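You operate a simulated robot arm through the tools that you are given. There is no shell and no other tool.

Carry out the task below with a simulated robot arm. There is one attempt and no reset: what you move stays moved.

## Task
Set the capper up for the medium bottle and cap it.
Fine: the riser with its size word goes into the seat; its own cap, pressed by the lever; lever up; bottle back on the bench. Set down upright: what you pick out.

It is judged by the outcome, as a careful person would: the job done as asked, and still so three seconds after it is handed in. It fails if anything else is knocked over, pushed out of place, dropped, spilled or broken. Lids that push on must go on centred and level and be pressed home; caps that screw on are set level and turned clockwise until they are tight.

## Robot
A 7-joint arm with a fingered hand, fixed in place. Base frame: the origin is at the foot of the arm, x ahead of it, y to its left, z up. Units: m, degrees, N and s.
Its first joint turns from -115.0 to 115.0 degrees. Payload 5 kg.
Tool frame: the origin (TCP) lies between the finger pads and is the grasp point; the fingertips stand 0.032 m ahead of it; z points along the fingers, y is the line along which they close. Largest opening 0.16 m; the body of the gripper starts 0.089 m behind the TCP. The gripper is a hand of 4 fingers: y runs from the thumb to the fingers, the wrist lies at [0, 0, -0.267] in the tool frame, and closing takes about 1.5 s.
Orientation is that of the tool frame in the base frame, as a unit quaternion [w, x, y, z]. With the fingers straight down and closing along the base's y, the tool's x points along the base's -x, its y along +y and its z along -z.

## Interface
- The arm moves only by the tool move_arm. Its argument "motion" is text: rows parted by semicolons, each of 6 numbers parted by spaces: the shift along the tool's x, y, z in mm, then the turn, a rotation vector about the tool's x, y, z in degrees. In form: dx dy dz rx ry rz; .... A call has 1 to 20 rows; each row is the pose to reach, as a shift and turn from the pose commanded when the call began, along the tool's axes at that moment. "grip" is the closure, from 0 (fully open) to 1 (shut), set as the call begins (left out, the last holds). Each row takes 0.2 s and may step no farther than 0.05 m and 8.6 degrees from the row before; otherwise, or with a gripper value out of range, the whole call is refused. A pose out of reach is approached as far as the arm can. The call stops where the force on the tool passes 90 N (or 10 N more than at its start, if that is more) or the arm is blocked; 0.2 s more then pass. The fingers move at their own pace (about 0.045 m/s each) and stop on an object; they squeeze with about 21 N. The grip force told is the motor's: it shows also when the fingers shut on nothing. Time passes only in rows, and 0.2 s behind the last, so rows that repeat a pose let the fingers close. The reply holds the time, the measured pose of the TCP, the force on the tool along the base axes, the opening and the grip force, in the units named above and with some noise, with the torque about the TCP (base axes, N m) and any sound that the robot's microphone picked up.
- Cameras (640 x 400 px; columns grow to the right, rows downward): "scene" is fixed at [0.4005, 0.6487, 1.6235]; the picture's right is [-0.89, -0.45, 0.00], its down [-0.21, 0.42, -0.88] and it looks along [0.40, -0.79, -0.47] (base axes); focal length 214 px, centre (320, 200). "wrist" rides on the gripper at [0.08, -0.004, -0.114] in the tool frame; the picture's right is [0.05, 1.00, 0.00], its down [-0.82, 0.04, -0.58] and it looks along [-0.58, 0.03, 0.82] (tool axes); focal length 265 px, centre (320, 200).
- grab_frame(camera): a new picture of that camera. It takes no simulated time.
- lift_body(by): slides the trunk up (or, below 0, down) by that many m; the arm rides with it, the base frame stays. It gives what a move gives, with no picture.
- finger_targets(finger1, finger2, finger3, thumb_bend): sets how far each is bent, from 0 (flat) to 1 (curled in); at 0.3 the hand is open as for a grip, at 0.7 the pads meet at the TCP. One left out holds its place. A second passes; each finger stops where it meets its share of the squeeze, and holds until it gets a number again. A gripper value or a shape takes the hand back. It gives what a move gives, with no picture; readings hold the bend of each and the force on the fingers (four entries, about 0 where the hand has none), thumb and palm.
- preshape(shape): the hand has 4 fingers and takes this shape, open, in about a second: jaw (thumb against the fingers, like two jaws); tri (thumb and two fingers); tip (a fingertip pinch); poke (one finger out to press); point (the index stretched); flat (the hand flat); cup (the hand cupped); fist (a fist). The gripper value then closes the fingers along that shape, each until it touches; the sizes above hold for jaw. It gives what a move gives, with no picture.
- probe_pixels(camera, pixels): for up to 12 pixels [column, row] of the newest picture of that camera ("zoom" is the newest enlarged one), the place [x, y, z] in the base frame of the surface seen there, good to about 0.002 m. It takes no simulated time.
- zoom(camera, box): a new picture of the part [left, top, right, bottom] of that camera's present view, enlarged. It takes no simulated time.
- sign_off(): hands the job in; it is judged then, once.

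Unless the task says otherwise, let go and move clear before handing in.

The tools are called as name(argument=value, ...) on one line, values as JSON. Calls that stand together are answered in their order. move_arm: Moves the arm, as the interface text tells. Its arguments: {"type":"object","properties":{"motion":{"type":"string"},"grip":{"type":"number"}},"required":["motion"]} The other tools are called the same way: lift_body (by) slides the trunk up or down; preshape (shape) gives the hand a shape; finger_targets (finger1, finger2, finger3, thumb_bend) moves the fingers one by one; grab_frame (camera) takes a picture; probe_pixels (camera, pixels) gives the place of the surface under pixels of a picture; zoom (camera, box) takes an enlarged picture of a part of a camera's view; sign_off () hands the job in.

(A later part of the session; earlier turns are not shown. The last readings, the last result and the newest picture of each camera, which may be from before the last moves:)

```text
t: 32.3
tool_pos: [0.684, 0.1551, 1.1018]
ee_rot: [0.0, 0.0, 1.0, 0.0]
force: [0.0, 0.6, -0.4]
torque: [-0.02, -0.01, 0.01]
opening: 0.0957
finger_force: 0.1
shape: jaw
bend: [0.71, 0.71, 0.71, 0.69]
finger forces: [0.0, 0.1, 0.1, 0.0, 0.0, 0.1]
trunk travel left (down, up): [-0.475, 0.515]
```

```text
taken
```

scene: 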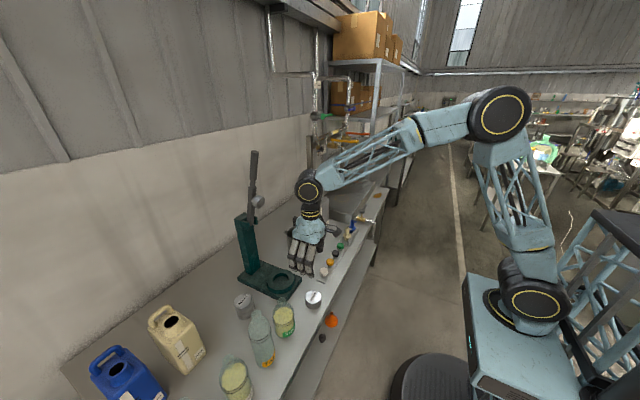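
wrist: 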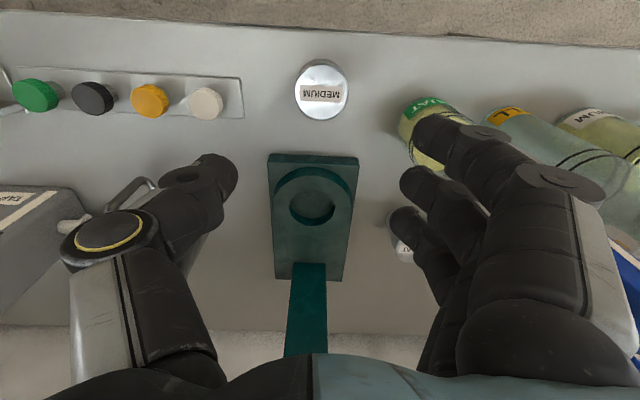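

Good view of the riser (wrist 321,87) and seat ring (313,195). I'll enlarge and probe the ring edges and the riser's rim.

zoom(camera="wrist", box=[240, 50, 400, 290])

probe_pixels(camera="wrist", pixels=[[321, 87], [296, 87], [346, 87], [321, 62], [322, 108], [313, 200], [288, 200], [335, 200], [312, 181], [311, 222], [277, 195], [348, 195]])

```text
1.67 times, centred on (320, 170) of wrist
```

zoom: 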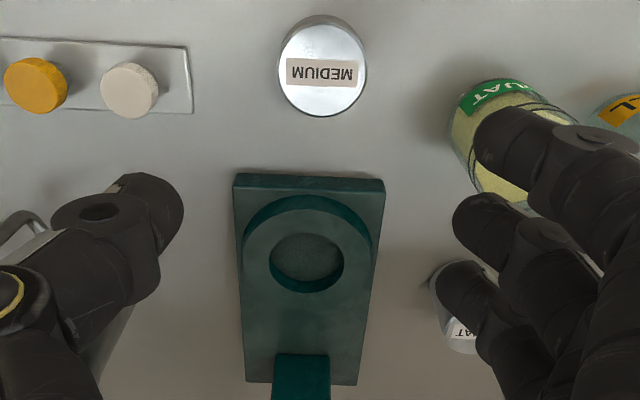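

```text
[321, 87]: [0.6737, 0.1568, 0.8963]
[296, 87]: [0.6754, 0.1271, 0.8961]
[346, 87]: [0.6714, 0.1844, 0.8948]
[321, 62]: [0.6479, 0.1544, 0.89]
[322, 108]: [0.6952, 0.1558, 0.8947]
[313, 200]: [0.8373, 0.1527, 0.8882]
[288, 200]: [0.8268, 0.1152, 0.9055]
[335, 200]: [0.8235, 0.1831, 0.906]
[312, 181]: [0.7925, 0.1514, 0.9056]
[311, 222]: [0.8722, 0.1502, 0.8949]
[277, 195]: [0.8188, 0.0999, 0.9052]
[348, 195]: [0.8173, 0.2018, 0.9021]
```

I'll probe the hole edge more densely.

probe_pixels(camera="zoom", pixels=[[266, 258], [347, 258], [306, 228], [306, 296], [240, 240], [374, 240], [306, 206], [306, 319], [270, 240], [343, 240], [275, 284], [338, 284]])

zoom(camera="wrist", box=[265, 150, 365, 240])

```text
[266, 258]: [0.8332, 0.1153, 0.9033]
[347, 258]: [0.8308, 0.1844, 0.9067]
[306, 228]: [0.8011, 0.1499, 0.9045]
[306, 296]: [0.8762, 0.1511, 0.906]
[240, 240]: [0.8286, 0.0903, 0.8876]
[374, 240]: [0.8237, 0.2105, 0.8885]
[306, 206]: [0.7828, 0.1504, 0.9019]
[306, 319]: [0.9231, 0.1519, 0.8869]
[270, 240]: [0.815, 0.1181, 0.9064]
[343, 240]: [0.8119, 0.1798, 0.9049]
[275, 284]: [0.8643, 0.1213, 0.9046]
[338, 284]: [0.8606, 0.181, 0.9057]
```

```text
4.44 times, centred on (315, 195) of wrist
```

zoom: 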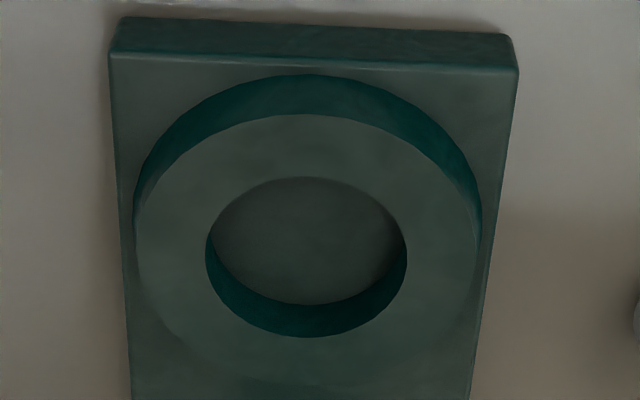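

The hole outline is sharp here: edges at (206,257), (407,255), (306,177), (306,337). Probing just outside each.

probe_pixels(camera="zoom", pixels=[[202, 250], [411, 250], [306, 172], [306, 342], [235, 190], [380, 190], [225, 315], [388, 315], [306, 260], [306, 335], [130, 240], [484, 240]])

```text
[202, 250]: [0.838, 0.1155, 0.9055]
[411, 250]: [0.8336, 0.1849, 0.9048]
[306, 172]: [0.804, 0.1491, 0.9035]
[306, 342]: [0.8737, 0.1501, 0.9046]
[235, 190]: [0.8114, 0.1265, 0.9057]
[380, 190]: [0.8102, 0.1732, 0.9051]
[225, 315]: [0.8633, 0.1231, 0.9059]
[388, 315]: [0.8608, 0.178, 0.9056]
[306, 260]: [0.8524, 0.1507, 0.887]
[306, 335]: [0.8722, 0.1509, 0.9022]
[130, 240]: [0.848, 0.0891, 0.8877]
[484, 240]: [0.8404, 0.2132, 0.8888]
```

Hole centre (0.839, 0.150), radius ~0.034, which suits the riser (radius ~0.029). Now the riser's precise position.

zoom(camera="wrist", box=[280, 45, 365, 135])

```text
4.44 times, centred on (322, 90) of wrist
```

zoom: 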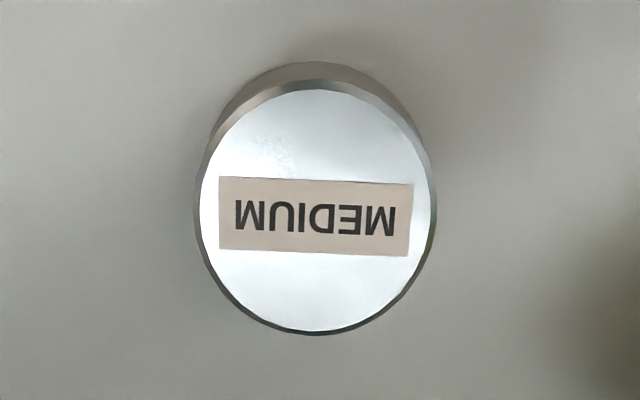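

probe_pixels(camera="zoom", pixels=[[202, 215], [430, 215], [317, 95], [317, 328], [317, 215], [317, 335], [317, 66], [235, 130], [395, 130], [235, 290], [395, 295]])

```text
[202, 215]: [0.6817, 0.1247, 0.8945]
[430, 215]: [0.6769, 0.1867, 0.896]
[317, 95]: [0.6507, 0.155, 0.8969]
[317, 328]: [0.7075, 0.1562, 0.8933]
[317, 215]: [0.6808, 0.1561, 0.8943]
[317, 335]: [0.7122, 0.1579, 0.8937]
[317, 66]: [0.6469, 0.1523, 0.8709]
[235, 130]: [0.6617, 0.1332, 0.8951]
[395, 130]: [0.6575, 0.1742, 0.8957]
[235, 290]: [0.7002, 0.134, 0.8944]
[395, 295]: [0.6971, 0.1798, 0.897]
```

Riser centre is (0.680, 0.156), radius ~0.032, so there is ~2 mm clearance in the seat. I'll lean the hand back 8° and come down around its upper part, leaving its lower ~11 mm free for the ring.

move_arm(motion="7 -3.4 20 0 -8 0; 7 -3.4 60 0 -8 0; 7 -3.4 100 0 -8 0; 7 -3.4 140 0 -8 0; 7 -3.4 165 0 -8 0; 7 -3.4 180 0 -8 0; 7 -3.4 193.5 0 -8 0; 7 -3.4 193.5 0 -8 0")

grab_frame(camera="wrist")

zoom(camera="scene", box=[240, 200, 400, 320])

```text
t: 34.1
tool_pos: [0.678, 0.1501, 0.908]
ee_rot: [0.069, -0.001, 0.998, 0.0]
force: [0.7, -0.7, -0.2]
torque: [0.0, 0.03, -0.01]
opening: 0.0956
finger_force: 0.0
shape: jaw
bend: [0.71, 0.71, 0.71, 0.69]
finger forces: [0.1, 0.0, 0.0, 0.0, 0.0, 0.0]
trunk travel left (down, up): [-0.475, 0.515]
```

```text
taken
```

wrist: 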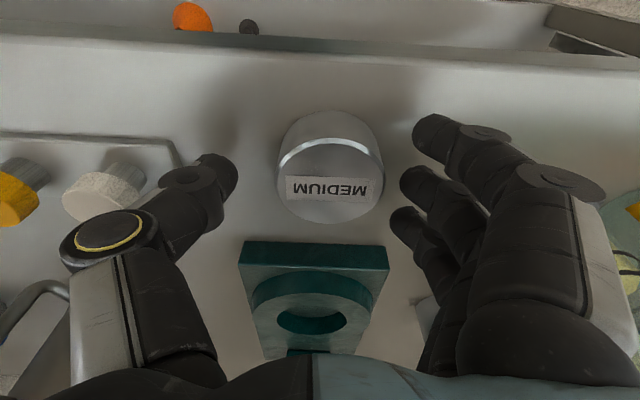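

```text
3.33 times, centred on (320, 260) of scene
```

zoom: 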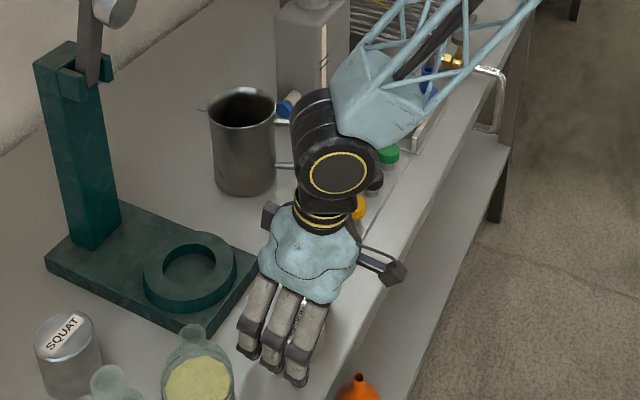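

The hand straddles the riser with room on both sides. Closing.

move_arm(motion="0 0 0 0 0 0; 0 0 0 0 0 0; 0 0 0 0 0 0; 0 0 0 0 0 0; 0 0 0 0 0 0; 0 0 0 0 0 0; 0 0 0 0 0 0", grip=1)

grab_frame(camera="wrist")

```text
t: 35.7
tool_pos: [0.6767, 0.15, 0.9081]
ee_rot: [0.07, 0.0, 0.998, 0.0]
force: [1.0, 0.4, -0.3]
torque: [0.0, 0.0, -0.02]
opening: 0.0491
finger_force: 20.5
shape: jaw
bend: [0.73, 0.73, 0.73, 0.7]
finger forces: [5.4, 6.1, 5.7, 0.1, 18.6, 0.0]
trunk travel left (down, up): [-0.475, 0.515]
```

```text
taken
```

wrist: 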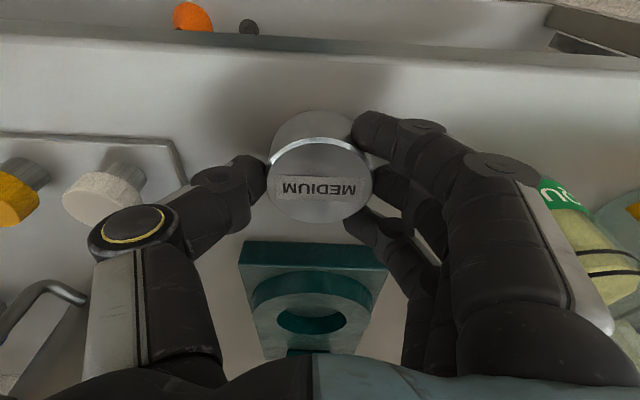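

Gripped. I'll lift 120 mm and measure the riser's centre relative to the hand.

move_arm(motion="0 0 -10 0 0 0; 0 0 -30 0 0 0; 0 0 -60 0 0 0; 0 0 -95 0 0 0; 0 0 -95 0 0 0")

zoom(camera="wrist", box=[250, 90, 400, 240])

```text
t: 36.9
tool_pos: [0.6644, 0.1499, 1.0039]
ee_rot: [0.069, -0.001, 0.998, 0.0]
force: [-0.6, 0.1, -1.1]
torque: [-0.02, 0.02, 0.03]
opening: 0.0494
finger_force: 20.8
shape: jaw
bend: [0.73, 0.73, 0.73, 0.7]
finger forces: [5.4, 6.0, 5.7, 0.1, 18.5, 0.0]
trunk travel left (down, up): [-0.475, 0.515]
```

```text
2.67 times, centred on (325, 165) of wrist
```

zoom: 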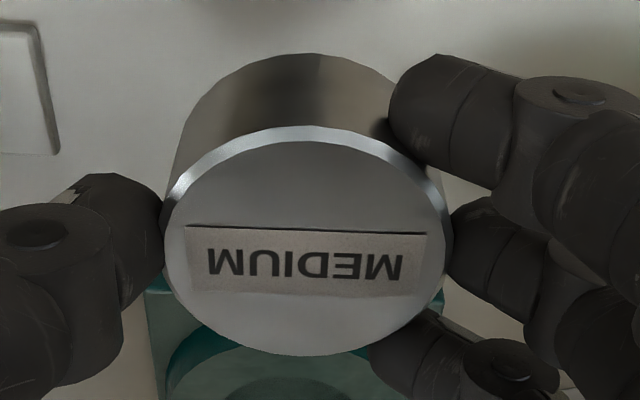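

probe_pixels(camera="zoom", pixels=[[305, 145], [305, 350], [172, 240], [438, 240], [305, 57], [305, 100], [205, 170], [405, 170], [205, 320], [400, 325], [305, 245], [305, 130]])

```text
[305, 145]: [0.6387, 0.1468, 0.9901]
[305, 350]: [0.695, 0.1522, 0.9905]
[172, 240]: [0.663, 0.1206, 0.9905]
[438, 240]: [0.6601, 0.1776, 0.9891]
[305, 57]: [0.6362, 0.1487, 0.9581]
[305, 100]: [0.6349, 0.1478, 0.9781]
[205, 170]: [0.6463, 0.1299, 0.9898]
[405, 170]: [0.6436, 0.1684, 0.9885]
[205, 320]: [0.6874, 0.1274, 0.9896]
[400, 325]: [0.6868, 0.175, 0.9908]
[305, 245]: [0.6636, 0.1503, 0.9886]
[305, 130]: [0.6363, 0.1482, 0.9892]
```

The riser is level in the hand, its centre ~2 mm ahead of the TCP. I'll carry it over the seat to centre it at (0.839, 0.150).

move_arm(motion="-43 0 6 0 0 0; -86 0 12 0 0 0; -128 0 18 0 0 0; -155 0 21.8 0 0 0; -170.9 0 24 0 0 0; -170.9 0 24 0 0 0; -170.9 0 24 0 0 0")

grab_frame(camera="wrist")

zoom(camera="scene", box=[200, 140, 360, 310])

```text
t: 38.5
tool_pos: [0.8374, 0.1512, 1.0035]
ee_rot: [0.07, 0.0, 0.998, 0.0]
force: [0.4, 0.5, -1.9]
torque: [-0.01, -0.01, 0.02]
opening: 0.0491
finger_force: 20.4
shape: jaw
bend: [0.73, 0.73, 0.73, 0.7]
finger forces: [5.8, 6.1, 6.0, 0.0, 18.4, 0.0]
trunk travel left (down, up): [-0.475, 0.515]
```

```text
taken
```

wrist: 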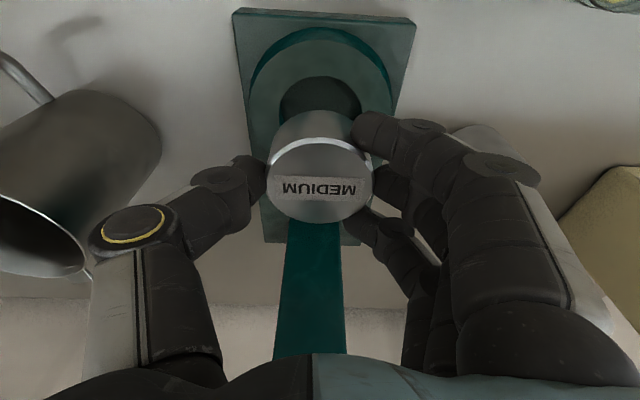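

```text
2.35 times, centred on (280, 225) of scene
```

zoom: 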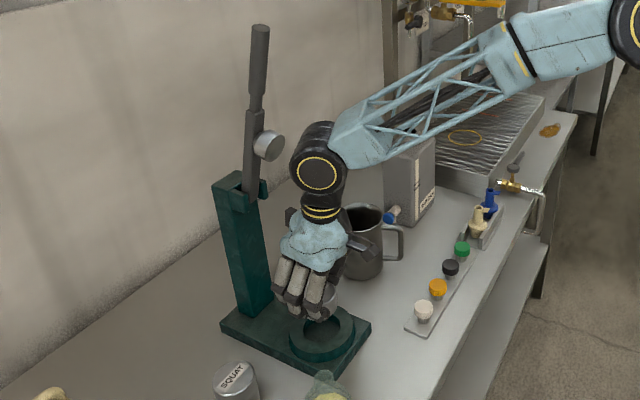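

Over the seat, with the wrist clear of the lever pad. I'll check riser-to-hole alignment in the wrist view.

zoom(camera="wrist", box=[240, 60, 400, 240])

```text
2.22 times, centred on (320, 150) of wrist
```

zoom: 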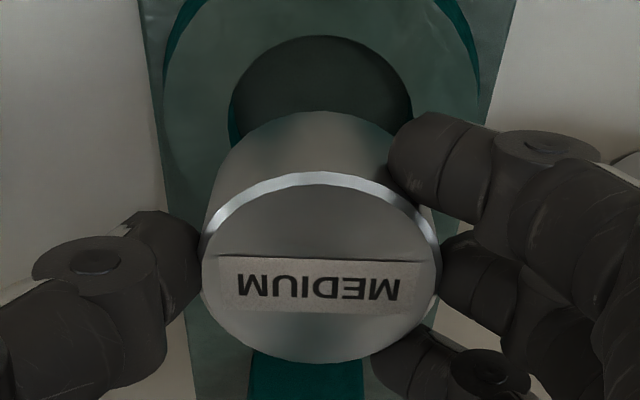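

probe_pixels(camera="zoom", pixels=[[318, 32], [225, 100], [415, 100], [250, 62], [388, 62], [320, 115], [320, 150], [205, 265], [438, 265], [320, 355], [240, 190], [400, 190]])

```text
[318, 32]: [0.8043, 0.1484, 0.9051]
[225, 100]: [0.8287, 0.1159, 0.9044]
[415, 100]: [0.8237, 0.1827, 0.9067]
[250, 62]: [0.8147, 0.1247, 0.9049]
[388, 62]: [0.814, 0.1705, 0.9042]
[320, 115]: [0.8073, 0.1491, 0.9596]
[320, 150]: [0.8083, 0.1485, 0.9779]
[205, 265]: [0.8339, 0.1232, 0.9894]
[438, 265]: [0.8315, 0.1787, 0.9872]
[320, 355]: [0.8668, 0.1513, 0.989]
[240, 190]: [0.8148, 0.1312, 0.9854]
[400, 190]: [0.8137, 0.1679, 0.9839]
```

Riser and hole centres agree within ~1 mm. I'll lower slowly into the ring, stopping before the lowest fingertip meets the ring top.

move_arm(motion="2.8 -0.7 19.8 0 0 0; 5 -0.7 35.6 0 0 0; 6.1 -0.7 43.6 0 0 0; 6.8 -0.7 48.5 0 0 0; 7.4 -0.7 52.5 0 0 0; 7.8 -0.7 55.4 0 0 0; 8.2 -0.7 58.4 0 0 0; 8.2 -0.7 58.4 0 0 0")

zoom(camera="wrist", box=[240, 60, 400, 240])

zoom(camera="scene", box=[230, 220, 330, 310])

```text
t: 40.3
tool_pos: [0.8362, 0.1501, 0.9436]
ee_rot: [0.07, -0.001, 0.998, 0.0]
force: [1.3, 0.9, -0.9]
torque: [0.02, 0.03, 0.01]
opening: 0.0492
finger_force: 20.8
shape: jaw
bend: [0.73, 0.73, 0.73, 0.7]
finger forces: [5.6, 6.1, 5.9, 0.1, 18.4, 0.1]
trunk travel left (down, up): [-0.475, 0.515]
```

```text
2.22 times, centred on (320, 150) of wrist
```

zoom: 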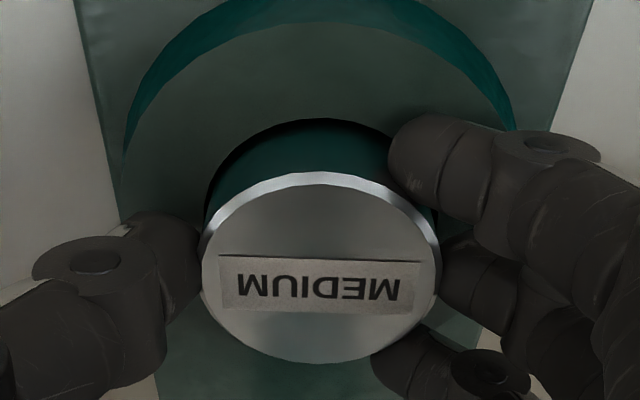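

```text
4.44 times, centred on (280, 265) of scene
```

zoom: 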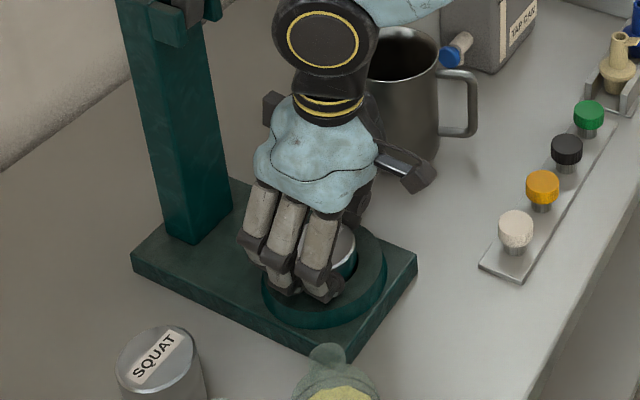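

No contact force, and the riser's lower ~9 mm is inside the ring. I'll go on in small steps and watch the force.

move_arm(motion="0.2 0 1.5 0 0 0; 0.4 0 3 0 0 0; 0.4 0 3 0 0 0")

zoom(camera="scene", box=[250, 240, 310, 300])

```text
t: 41.1
tool_pos: [0.8371, 0.1505, 0.943]
ee_rot: [0.07, -0.001, 0.998, 0.0]
force: [1.4, 2.5, 11.4]
torque: [0.36, 0.36, -0.07]
opening: 0.0494
finger_force: 20.3
shape: jaw
bend: [0.74, 0.73, 0.73, 0.7]
finger forces: [19.3, 6.5, 6.0, 0.0, 19.7, 0.1]
trunk travel left (down, up): [-0.475, 0.515]
```

```text
6.67 times, centred on (280, 270) of scene
```

zoom: 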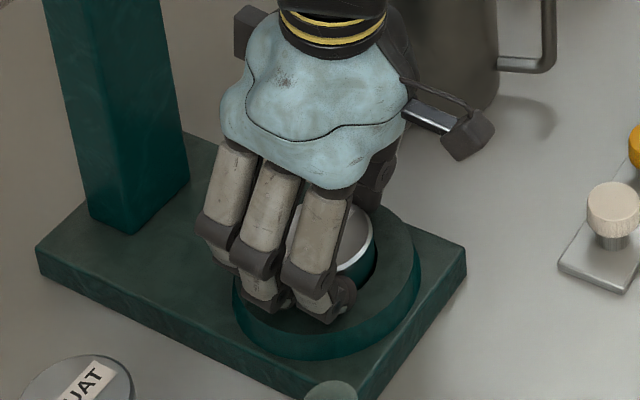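

Finger 1 touches the ring (force 11 N), as predicted. I'll back off 1.5 mm and open so the guided riser settles the last ~9 mm.

move_arm(motion="-0.6 0 -4.2 0 0 0; -0.6 0 -4.2 0 0 0")

move_arm(motion="0 0 0 0 0 0; 0 0 0 0 0 0; 0 0 0 0 0 0; 0 0 0 0 0 0; 0 0 0 0 0 0", grip=0.4)

zoom(camera="wrist", box=[240, 60, 400, 240])

zoom(camera="scene", box=[250, 240, 310, 300])

```text
t: 41.7
tool_pos: [0.8362, 0.1502, 0.9453]
ee_rot: [0.068, 0.0, 0.998, 0.0]
force: [0.3, 0.1, -1.6]
torque: [-0.02, 0.03, -0.02]
opening: 0.0489
finger_force: 21.3
shape: jaw
bend: [0.73, 0.73, 0.73, 0.7]
finger forces: [6.1, 6.6, 6.2, 0.0, 18.9, 0.0]
trunk travel left (down, up): [-0.475, 0.515]
```

```text
t: 42.9
tool_pos: [0.8359, 0.1505, 0.9459]
ee_rot: [0.07, 0.0, 0.998, 0.0]
force: [0.5, 0.2, -0.3]
torque: [-0.02, 0.01, 0.04]
opening: 0.0956
finger_force: 0.0
shape: jaw
bend: [0.71, 0.71, 0.71, 0.69]
finger forces: [0.1, 0.0, 0.0, 0.0, 0.0, 0.0]
trunk travel left (down, up): [-0.475, 0.515]
```

```text
2.22 times, centred on (320, 150) of wrist
```

zoom: 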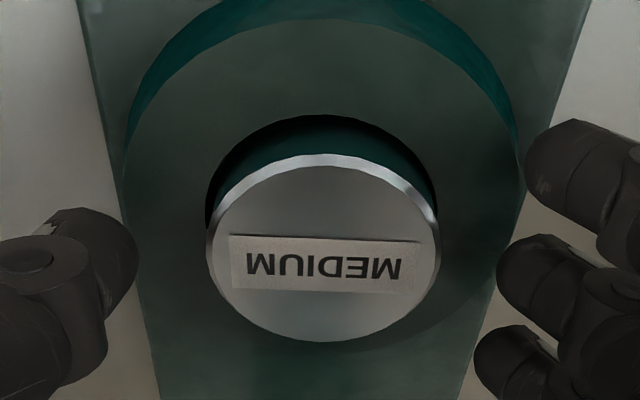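

```text
6.67 times, centred on (280, 270) of scene
```

zoom: 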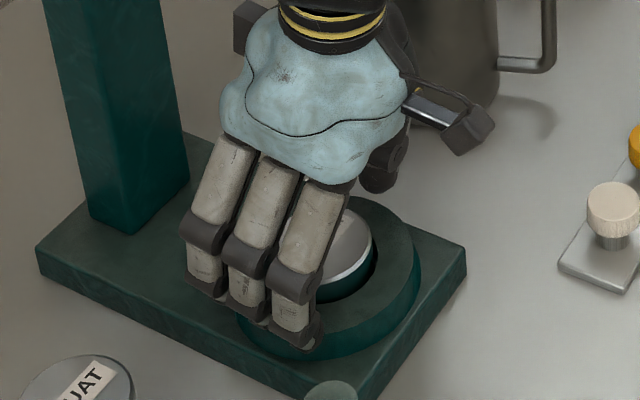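

Released; I'll probe the riser top for height and level (expect ~0.921).

probe_pixels(camera="zoom", pixels=[[345, 245], [350, 225], [360, 240], [335, 275]])

zoom(camera="wrist", box=[240, 60, 400, 240])

probe_pixels(camera="zoom", pixels=[[325, 175], [325, 335], [225, 250], [425, 250], [325, 215], [325, 112], [207, 200], [437, 195], [325, 135], [380, 330], [270, 320], [325, 345]])

```text
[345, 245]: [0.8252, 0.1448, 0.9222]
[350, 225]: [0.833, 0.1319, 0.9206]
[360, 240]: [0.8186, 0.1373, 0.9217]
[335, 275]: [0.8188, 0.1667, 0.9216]
```

```text
2.22 times, centred on (320, 150) of wrist
```

zoom: 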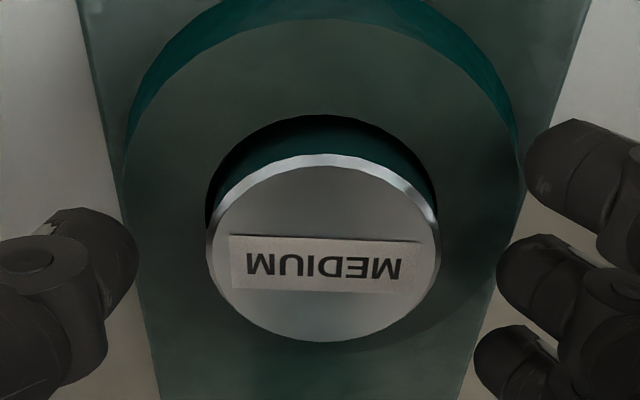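

```text
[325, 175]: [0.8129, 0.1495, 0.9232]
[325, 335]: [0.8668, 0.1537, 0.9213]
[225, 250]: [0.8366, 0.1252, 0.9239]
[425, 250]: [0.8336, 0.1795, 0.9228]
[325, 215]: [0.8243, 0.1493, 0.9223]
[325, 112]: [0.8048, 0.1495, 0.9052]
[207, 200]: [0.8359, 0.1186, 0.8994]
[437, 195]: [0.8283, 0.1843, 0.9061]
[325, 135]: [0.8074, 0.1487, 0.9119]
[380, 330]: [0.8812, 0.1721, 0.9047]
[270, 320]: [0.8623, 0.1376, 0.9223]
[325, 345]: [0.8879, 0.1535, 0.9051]
```

The riser is seated level with its top at 0.922. I'll withdraw upward and back, then swing over in front of the bottles with the hand leaned to ~45° for a side view.

move_arm(motion="0 0 -20 0 0 0; 0 0 -60 0 0 0; 0 0 -100 0 0 0; 30 0 -140 0 0 0; 75 0 -170 0 0 0; 120 0 -190 0 0 0; 165 0 -190 0 0 0; 210 0 -190 0 0 0; 250 20 -190 0 0 0; 270 60 -190 0 -8 0; 280 105 -190 0 -16 0; 290 150 -190 0 -24 0; 290 195 -190 0 -32 0; 290 240 -190 0 -38 0; 290 285 -190 0 -38 0; 290 320 -190 0 -38 0; 290 340 -190 0 -38 0; 290 340 -190 0 -38 0")

grab_frame(camera="wrist")

grab_frame(camera="scene")

```text
refused: row 5 steps farther than a row can; nothing moved
```

```text
taken
```

wrist: 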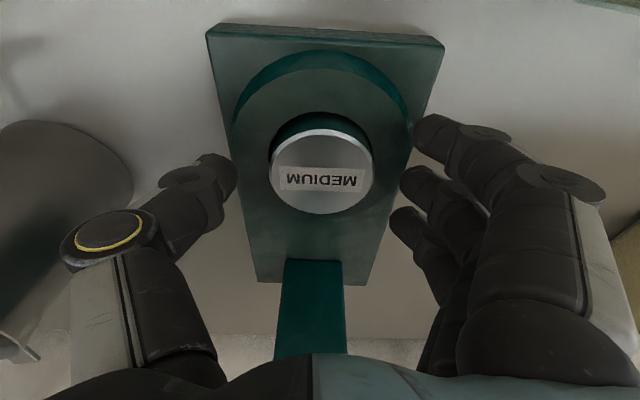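

```text
taken
```

scene: 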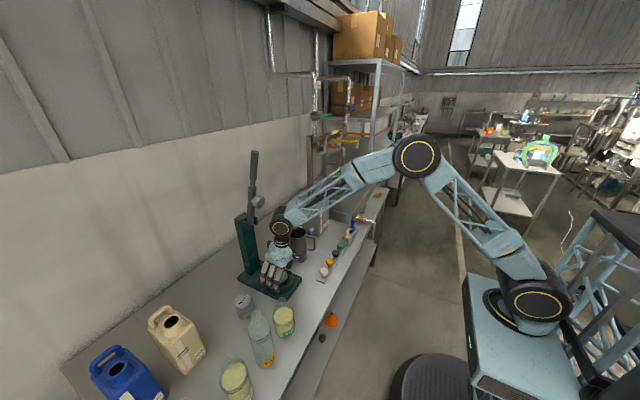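

The row steps were too long, so nothing moved. I'll split the same path into shorter steps: first up and back.

move_arm(motion="0 0 -20 0 0 0; 0 0 -60 0 0 0; 0 0 -100 0 0 0; 25 0 -135 0 0 0; 60 0 -165 0 0 0; 100 0 -185 0 0 0; 145 0 -185 0 0 0; 190 0 -185 0 0 0; 235 0 -185 0 0 0; 275 0 -185 0 0 0; 290 30 -185 0 0 0; 290 75 -185 0 -8 0; 290 120 -185 0 -16 0; 290 165 -185 0 -24 0; 290 210 -185 0 -32 0; 290 255 -185 0 -38 0; 290 300 -185 0 -38 0; 290 340 -185 0 -38 0; 290 340 -185 0 -38 0")

grab_frame(camera="wrist")

grab_frame(camera="scene")

```text
t: 46.9
tool_pos: [0.5239, 0.4904, 1.0877]
ee_rot: [0.391, -0.001, 0.92, 0.0]
force: [-0.3, -0.6, 0.7]
torque: [0.02, -0.01, -0.02]
opening: 0.0956
finger_force: 0.1
shape: jaw
bend: [0.71, 0.71, 0.71, 0.69]
finger forces: [0.1, 0.0, 0.0, 0.1, 0.0, 0.0]
trunk travel left (down, up): [-0.475, 0.515]
```

```text
taken
```

wrist: 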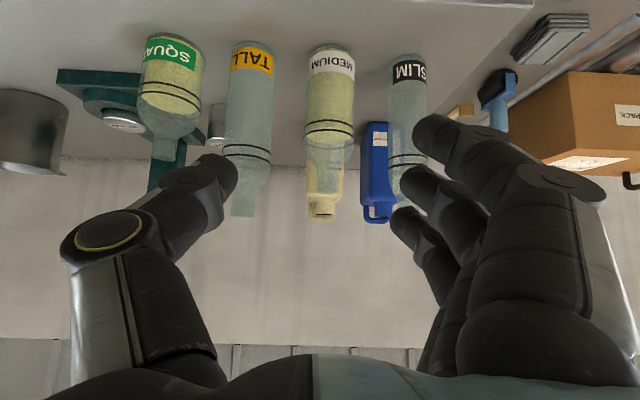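

```text
taken
```

scene: 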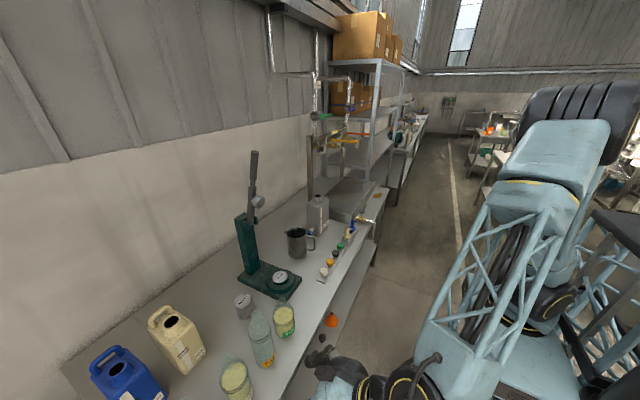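

Excellent side view (upside down). I'll enlarge the bottles.

zoom(camera="wrist", box=[210, 30, 440, 240])

```text
1.90 times, centred on (325, 135) of wrist
```

zoom: 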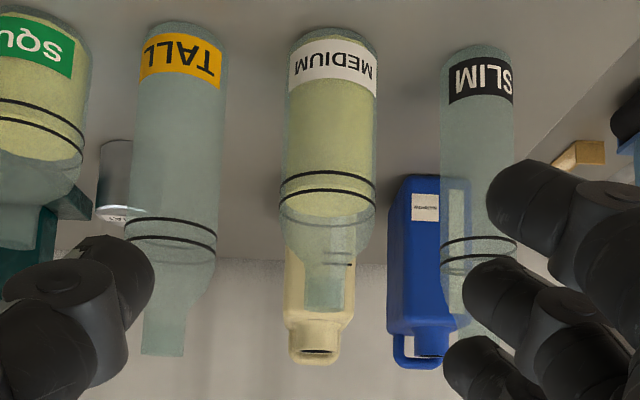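

probe_pixels(camera="zoom", pixels=[[292, 80], [332, 80], [374, 80], [288, 150], [331, 150], [373, 150], [325, 250], [324, 270], [324, 300], [308, 300], [339, 300], [324, 309]])

probe_pixels(camera="zoom", pixels=[[142, 60], [180, 60], [221, 60], [178, 150], [215, 150], [452, 85], [480, 80], [511, 85], [447, 150], [480, 150], [372, 215], [285, 215]])

```text
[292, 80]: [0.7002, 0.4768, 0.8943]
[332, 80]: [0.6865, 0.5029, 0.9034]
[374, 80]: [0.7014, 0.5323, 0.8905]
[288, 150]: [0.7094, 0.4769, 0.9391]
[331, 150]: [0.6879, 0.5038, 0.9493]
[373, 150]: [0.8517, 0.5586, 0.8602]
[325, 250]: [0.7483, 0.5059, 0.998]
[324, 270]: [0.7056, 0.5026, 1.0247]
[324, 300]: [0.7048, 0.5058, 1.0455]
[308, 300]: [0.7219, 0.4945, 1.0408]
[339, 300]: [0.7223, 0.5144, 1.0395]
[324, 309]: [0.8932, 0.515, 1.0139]
```

```text
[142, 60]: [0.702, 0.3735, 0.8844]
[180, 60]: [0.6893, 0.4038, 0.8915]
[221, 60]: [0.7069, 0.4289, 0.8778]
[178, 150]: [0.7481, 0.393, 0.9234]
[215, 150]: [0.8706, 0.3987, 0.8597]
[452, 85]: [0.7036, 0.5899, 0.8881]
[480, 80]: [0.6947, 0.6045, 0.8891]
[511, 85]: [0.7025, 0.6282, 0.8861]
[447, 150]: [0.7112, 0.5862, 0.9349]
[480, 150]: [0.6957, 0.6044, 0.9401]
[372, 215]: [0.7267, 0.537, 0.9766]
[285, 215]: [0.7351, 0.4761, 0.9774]
```

Medium centre is (0.720, 0.505) r≈0.032, with its neck top at z≈1.046; TALL's edge is at y 0.433 and SLIM's at 0.583. I'll narrow the hand to 0.08 opening and measure how far the fingers stick out sideways.

move_arm(motion="0 0 0 0 0 0; 0 0 0 0 0 0; 0 0 0 0 0 0", grip=0.5)

grab_frame(camera="wrist")

```text
t: 47.7
tool_pos: [0.5233, 0.491, 1.0873]
ee_rot: [0.391, -0.001, 0.92, 0.0]
force: [1.0, -0.1, -0.3]
torque: [0.04, -0.01, -0.03]
opening: 0.0811
finger_force: 0.1
shape: jaw
bend: [0.72, 0.72, 0.72, 0.7]
finger forces: [0.1, 0.0, 0.0, 0.0, 0.1, 0.1]
trunk travel left (down, up): [-0.475, 0.515]
```

```text
taken
```

wrist: 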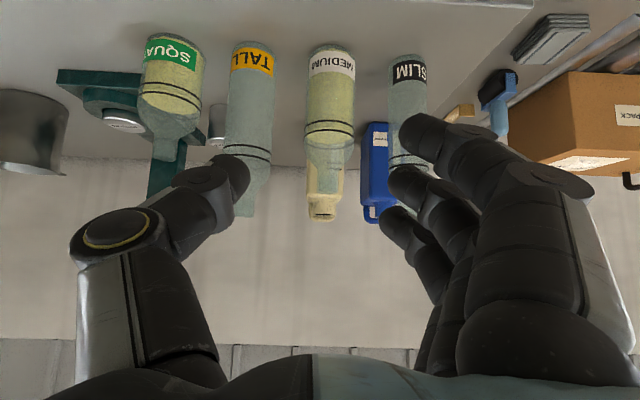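

probe_pixels(camera="wrist", pixels=[[403, 130], [412, 118], [440, 120], [480, 140], [520, 170], [590, 180], [575, 230], [248, 175], [225, 160], [180, 190], [100, 215], [72, 245]])

```text
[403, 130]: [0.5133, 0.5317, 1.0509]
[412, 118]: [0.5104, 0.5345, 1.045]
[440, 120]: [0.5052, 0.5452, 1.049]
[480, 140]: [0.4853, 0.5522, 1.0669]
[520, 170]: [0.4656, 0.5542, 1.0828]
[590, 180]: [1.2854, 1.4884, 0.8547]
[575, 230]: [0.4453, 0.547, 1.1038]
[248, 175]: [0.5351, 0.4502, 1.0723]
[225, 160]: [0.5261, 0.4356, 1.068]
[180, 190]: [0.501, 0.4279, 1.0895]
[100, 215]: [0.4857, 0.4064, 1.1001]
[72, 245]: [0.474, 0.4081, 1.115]
```

At 0.08 opening the thumb's outer side is ~0.055 out at the tip and ~0.085 out 36 mm behind, so I'll grip with the tips only (TCP at x≈0.705). First I'll go to a standoff at (0.60, 0.506, 0.938), tilted to 30° below horizontal.

move_arm(motion="10.8 3 31.7 0 -3 0; 21.6 6 63.4 0 -6 0; 32.4 9 95.1 0 -9 0; 43.3 12 126.8 0 -12 0; 54.2 15 158.5 0 -14 0; 54.2 15 158.5 0 -14 0")

grab_frame(camera="wrist")

grab_frame(camera="scene")

```text
t: 49.1
tool_pos: [0.6002, 0.5052, 0.9375]
ee_rot: [0.501, 0.0, 0.866, 0.0]
force: [-0.9, -0.2, -0.5]
torque: [-0.02, 0.0, -0.01]
opening: 0.0808
finger_force: 0.0
shape: jaw
bend: [0.72, 0.72, 0.72, 0.7]
finger forces: [0.1, 0.0, 0.1, 0.0, 0.0, 0.0]
trunk travel left (down, up): [-0.475, 0.515]
```

```text
taken
```

wrist: 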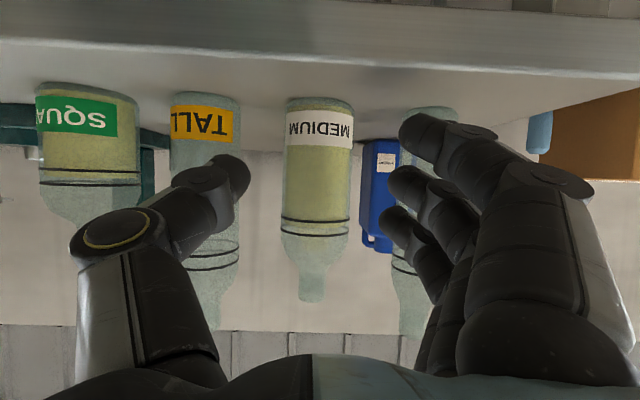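

```text
taken
```

scene: 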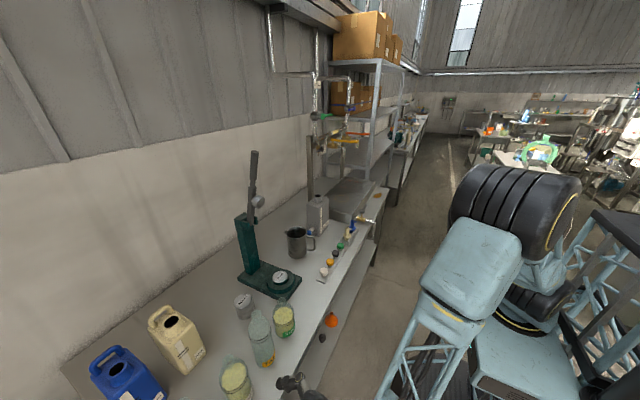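

Aligned: MEDIUM (col 318) sits between thumb tip and fingertips. I'll advance 60 mm along +x and look again.

move_arm(motion="-10 0 17.3 0 0 0; -20 0 34.6 0 0 0; -30 0 52 0 0 0; -30 0 52 0 0 0")

grab_frame(camera="wrist")

zoom(camera="scene", box=[190, 300, 330, 400])

```text
t: 50.1
tool_pos: [0.6606, 0.505, 0.9381]
ee_rot: [0.5, -0.001, 0.866, 0.0]
force: [0.6, -0.5, -0.3]
torque: [0.03, -0.02, 0.0]
opening: 0.0808
finger_force: 0.0
shape: jaw
bend: [0.72, 0.72, 0.72, 0.7]
finger forces: [0.0, 0.0, 0.0, 0.0, 0.0, 0.0]
trunk travel left (down, up): [-0.475, 0.515]
```

```text
taken
```

wrist: 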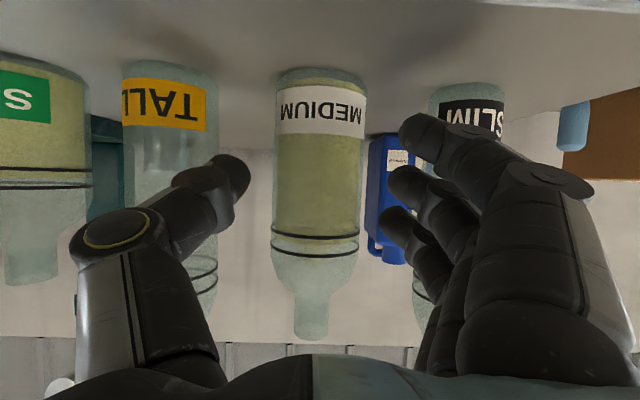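

```text
4.00 times, centred on (260, 350) of scene
```

zoom: 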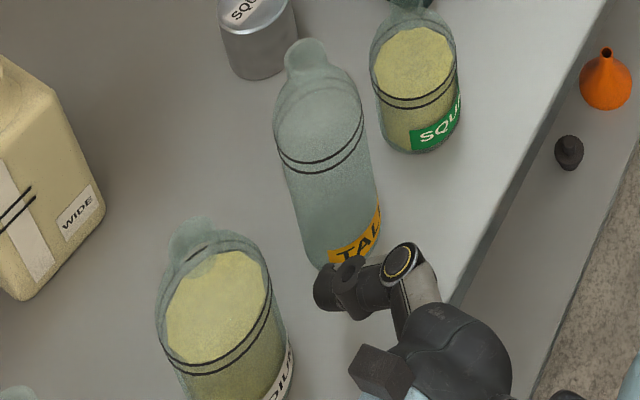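

The thumb tip (col ~235) is passing inside TALL's right edge (col 215). I'll advance another 22 mm carefully.

move_arm(motion="-5.5 0 9.5 0 0 0; -11 0 19 0 0 0; -11 0 19 0 0 0")

grab_frame(camera="wrist")

zoom(camera="scene", box=[190, 300, 330, 400])

```text
t: 50.9
tool_pos: [0.6829, 0.506, 0.9377]
ee_rot: [0.5, -0.001, 0.866, 0.001]
force: [0.3, 0.3, 0.2]
torque: [0.0, -0.01, -0.01]
opening: 0.0807
finger_force: 0.1
shape: jaw
bend: [0.72, 0.72, 0.72, 0.7]
finger forces: [0.1, 0.1, 0.0, 0.0, 0.1, 0.1]
trunk travel left (down, up): [-0.475, 0.515]
```

```text
taken
```

wrist: 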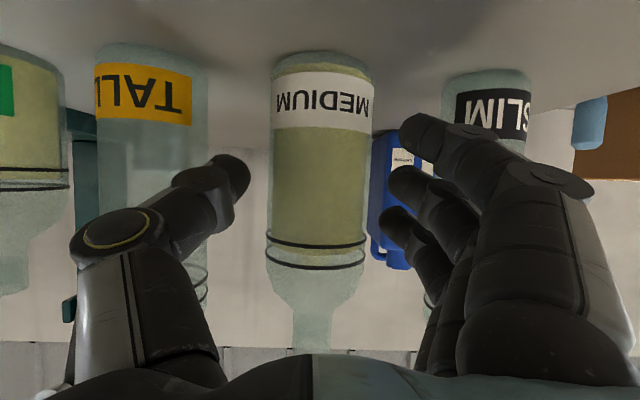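

```text
4.00 times, centred on (260, 350) of scene
```

zoom: 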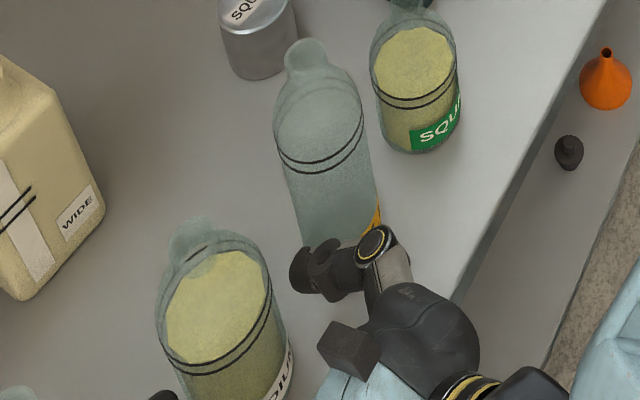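

Still clear on both sides. I'll advance the final 20 mm with a 2 mm shift away from TALL.

move_arm(motion="-5 2 8.7 0 0 0; -10 2 17.3 0 0 0; -10 2 17.3 0 0 0")

grab_frame(camera="wrist")

zoom(camera="scene", box=[190, 300, 330, 400])

```text
t: 51.7
tool_pos: [0.7023, 0.507, 0.9379]
ee_rot: [0.5, -0.001, 0.866, 0.001]
force: [-0.1, 0.1, 0.5]
torque: [-0.02, -0.02, -0.02]
opening: 0.0807
finger_force: 0.0
shape: jaw
bend: [0.72, 0.72, 0.72, 0.7]
finger forces: [0.0, 0.0, 0.1, 0.1, 0.0, 0.0]
trunk travel left (down, up): [-0.475, 0.515]
```

```text
taken
```

wrist: 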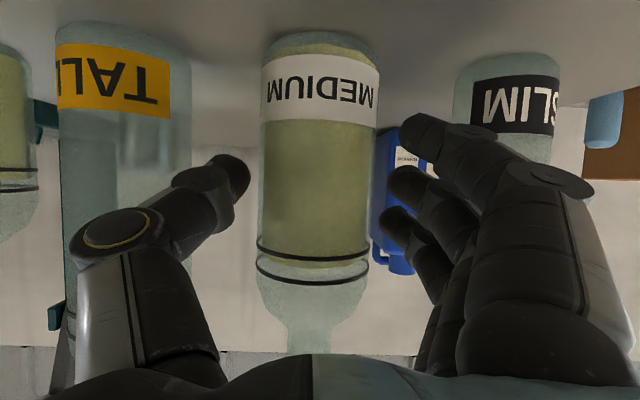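

```text
4.00 times, centred on (260, 350) of scene
```

zoom: 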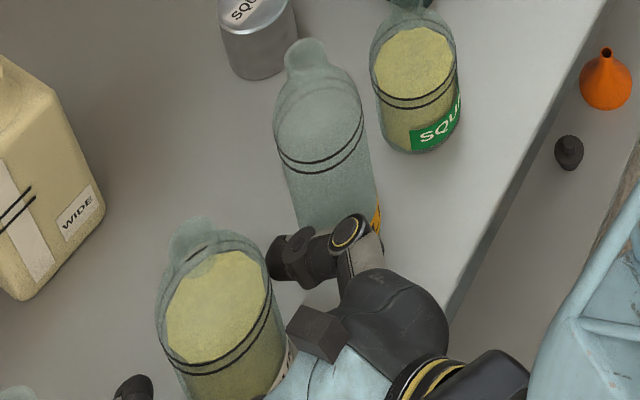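

Thumb and fingertips flank the bottle without touching anything. Closing the grip.

move_arm(motion="0 0 0 0 0 0; 0 0 0 0 0 0; 0 0 0 0 0 0; 0 0 0 0 0 0; 0 0 0 0 0 0; 0 0 0 0 0 0", grip=1)

grab_frame(camera="wrist")

zoom(camera="scene", box=[190, 300, 330, 400])

```text
t: 53.1
tool_pos: [0.7015, 0.5079, 0.9377]
ee_rot: [0.5, -0.002, 0.866, 0.001]
force: [0.9, 0.9, -0.5]
torque: [0.02, 0.07, 0.02]
opening: 0.0583
finger_force: 20.7
shape: jaw
bend: [0.73, 0.73, 0.73, 0.7]
finger forces: [6.0, 6.4, 6.4, 0.1, 18.3, 0.0]
trunk travel left (down, up): [-0.475, 0.515]
```

```text
taken
```

wrist: 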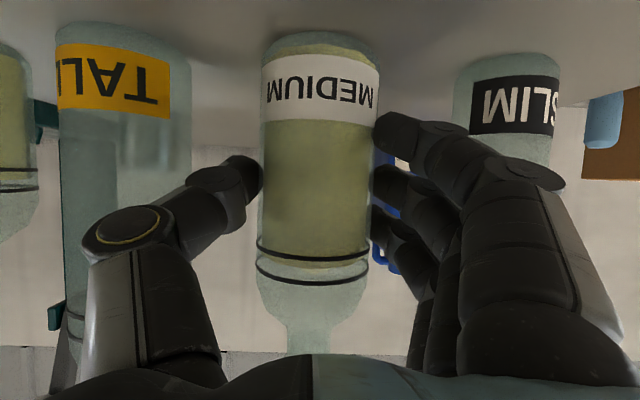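

```text
4.00 times, centred on (260, 350) of scene
```

zoom: 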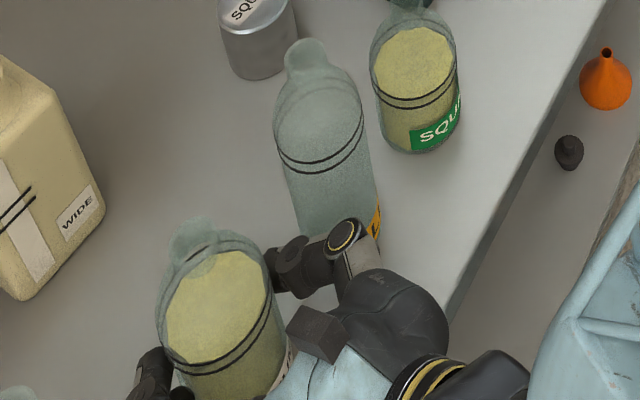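

The bottle is held (~21 N, all digits loaded). I'll lift 20 mm gently and check that it comes up straight.

move_arm(motion="-4.3 0 -2.5 0 0 0; -10.4 0 -6 0 0 0; -17.3 0 -10 0 0 0; -17.3 0 -10 0 0 0")

grab_frame(camera="wrist")

```text
t: 54.1
tool_pos: [0.702, 0.5058, 0.9586]
ee_rot: [0.5, -0.001, 0.866, 0.0]
force: [-0.1, -0.2, -3.4]
torque: [-0.01, 0.06, 0.0]
opening: 0.058
finger_force: 21.0
shape: jaw
bend: [0.73, 0.73, 0.73, 0.7]
finger forces: [5.6, 6.2, 6.0, 0.1, 18.9, 0.0]
trunk travel left (down, up): [-0.475, 0.515]
```

```text
taken
```

wrist: 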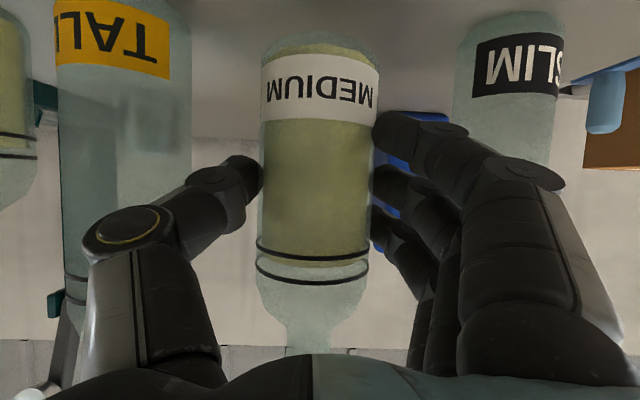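

Lifted, upright, weight ~3.4 N. I'll withdraw straight back 110 mm out of the row.

move_arm(motion="7 0 -12 0 0 0; 17.5 0 -30 0 0 0; 30 0 -52 0 0 0; 42.5 0 -73.6 0 0 0; 52 0 -90 0 0 0; 55 0 -95.3 0 0 0; 55 0 -95.3 0 0 0")

grab_frame(camera="wrist")

grab_frame(camera="scene")

```text
t: 55.7
tool_pos: [0.5913, 0.5081, 0.9591]
ee_rot: [0.5, 0.0, 0.866, 0.0]
force: [-0.1, 0.4, -2.9]
torque: [0.03, 0.1, 0.02]
opening: 0.0583
finger_force: 21.4
shape: jaw
bend: [0.73, 0.73, 0.73, 0.7]
finger forces: [5.6, 6.2, 6.0, 0.0, 18.9, 0.0]
trunk travel left (down, up): [-0.475, 0.515]
```

```text
taken
```

wrist: 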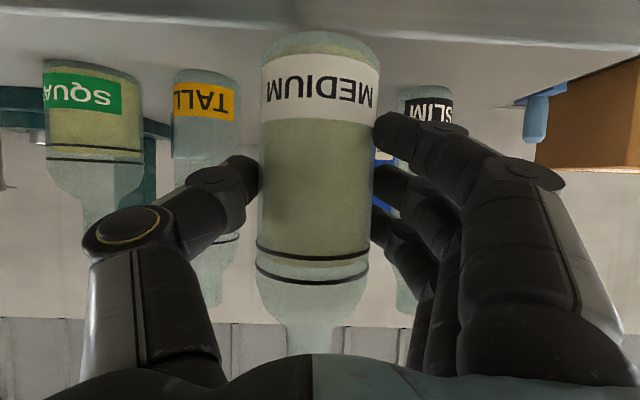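

```text
taken
```

scene: 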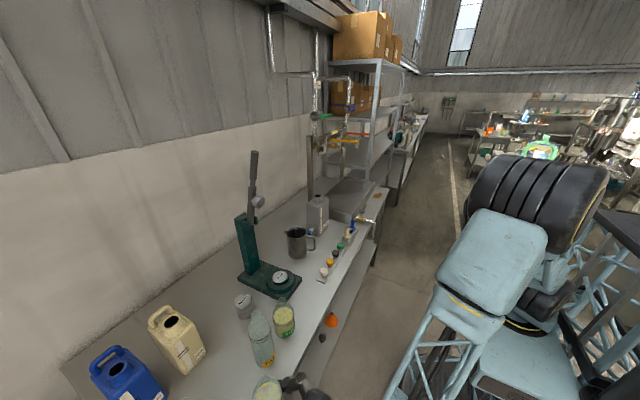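

Out of the row cleanly. I'll raise 80 mm, then move across to y≈0.150 in front of the capper.

move_arm(motion="-17 0 -10 0 0 0; -39 0 -22.5 0 0 0; -60 0 -34.6 0 0 0; -69.3 -10 -40 0 0 0; -69.3 -35 -40 0 0 0; -69.3 -70 -40 0 0 0; -69.3 -105 -40 0 0 0; -69.3 -140 -40 0 0 0; -69.3 -175 -40 0 0 0; -69.3 -210 -40 0 0 0; -69.3 -245 -40 0 0 0; -69.3 -280 -40 0 0 0; -69.3 -315 -40 0 0 0; -69.3 -340 -40 0 0 0; -69.3 -355 -40 0 0 0; -69.3 -357 -40 0 0 0; -69.3 -357 -40 0 0 0")

grab_frame(camera="wrist")

grab_frame(camera="scene")

```text
t: 59.3
tool_pos: [0.6085, 0.1606, 1.0411]
ee_rot: [0.499, -0.001, 0.866, 0.0]
force: [0.4, 1.0, -3.4]
torque: [0.01, 0.04, 0.0]
opening: 0.0578
finger_force: 21.1
shape: jaw
bend: [0.73, 0.73, 0.73, 0.7]
finger forces: [5.5, 6.3, 6.1, 0.1, 18.9, 0.0]
out of reach, approached as far as the arm can: row 14, 15, 16, 17
trunk travel left (down, up): [-0.475, 0.515]
```

```text
taken
```

wrist: 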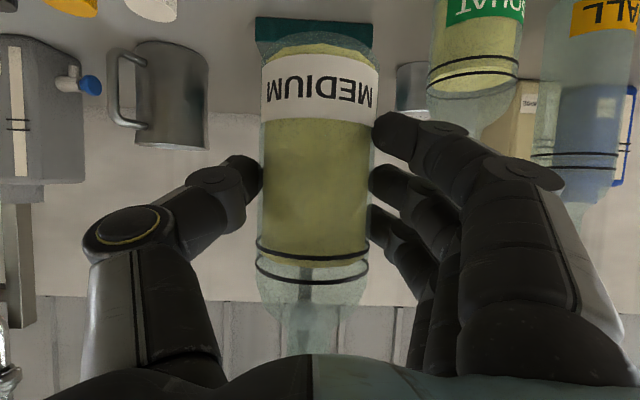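

```text
taken
```

scene: 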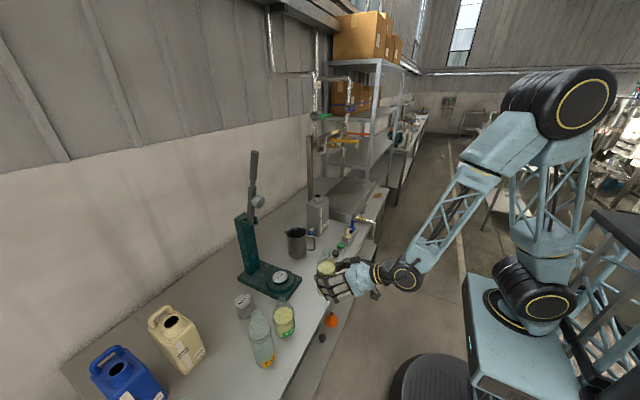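

It came too near the base at the end and stopped at (0.609, 0.161), but the bottle is steady. Now I'll go forward toward the seat, stopping short at x≈0.76 to check alignment.

move_arm(motion="-10 -3 17.3 0 0 0; -25 -7 43.3 0 0 0; -42 -10 72.7 0 0 0; -58 -10.5 100.5 0 0 0; -70 -10.5 121 0 0 0; -75 -10.5 130 0 0 0; -75 -10.5 130 0 0 0")

grab_frame(camera="wrist")

zoom(camera="scene", box=[220, 140, 380, 310])

```text
t: 60.9
tool_pos: [0.7585, 0.15, 1.0406]
ee_rot: [0.501, -0.001, 0.865, 0.001]
force: [0.5, -0.8, -2.8]
torque: [0.01, 0.11, -0.01]
opening: 0.0579
finger_force: 21.4
shape: jaw
bend: [0.73, 0.73, 0.73, 0.7]
finger forces: [5.4, 6.3, 6.1, 0.1, 18.6, 0.1]
trunk travel left (down, up): [-0.475, 0.515]
```

```text
taken
```

wrist: 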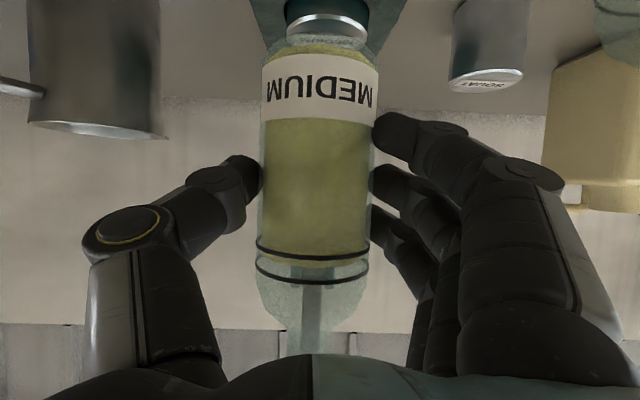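

```text
2.35 times, centred on (300, 225) of scene
```

zoom: 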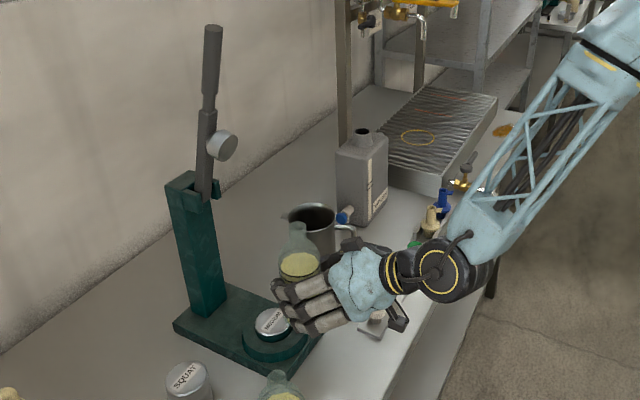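

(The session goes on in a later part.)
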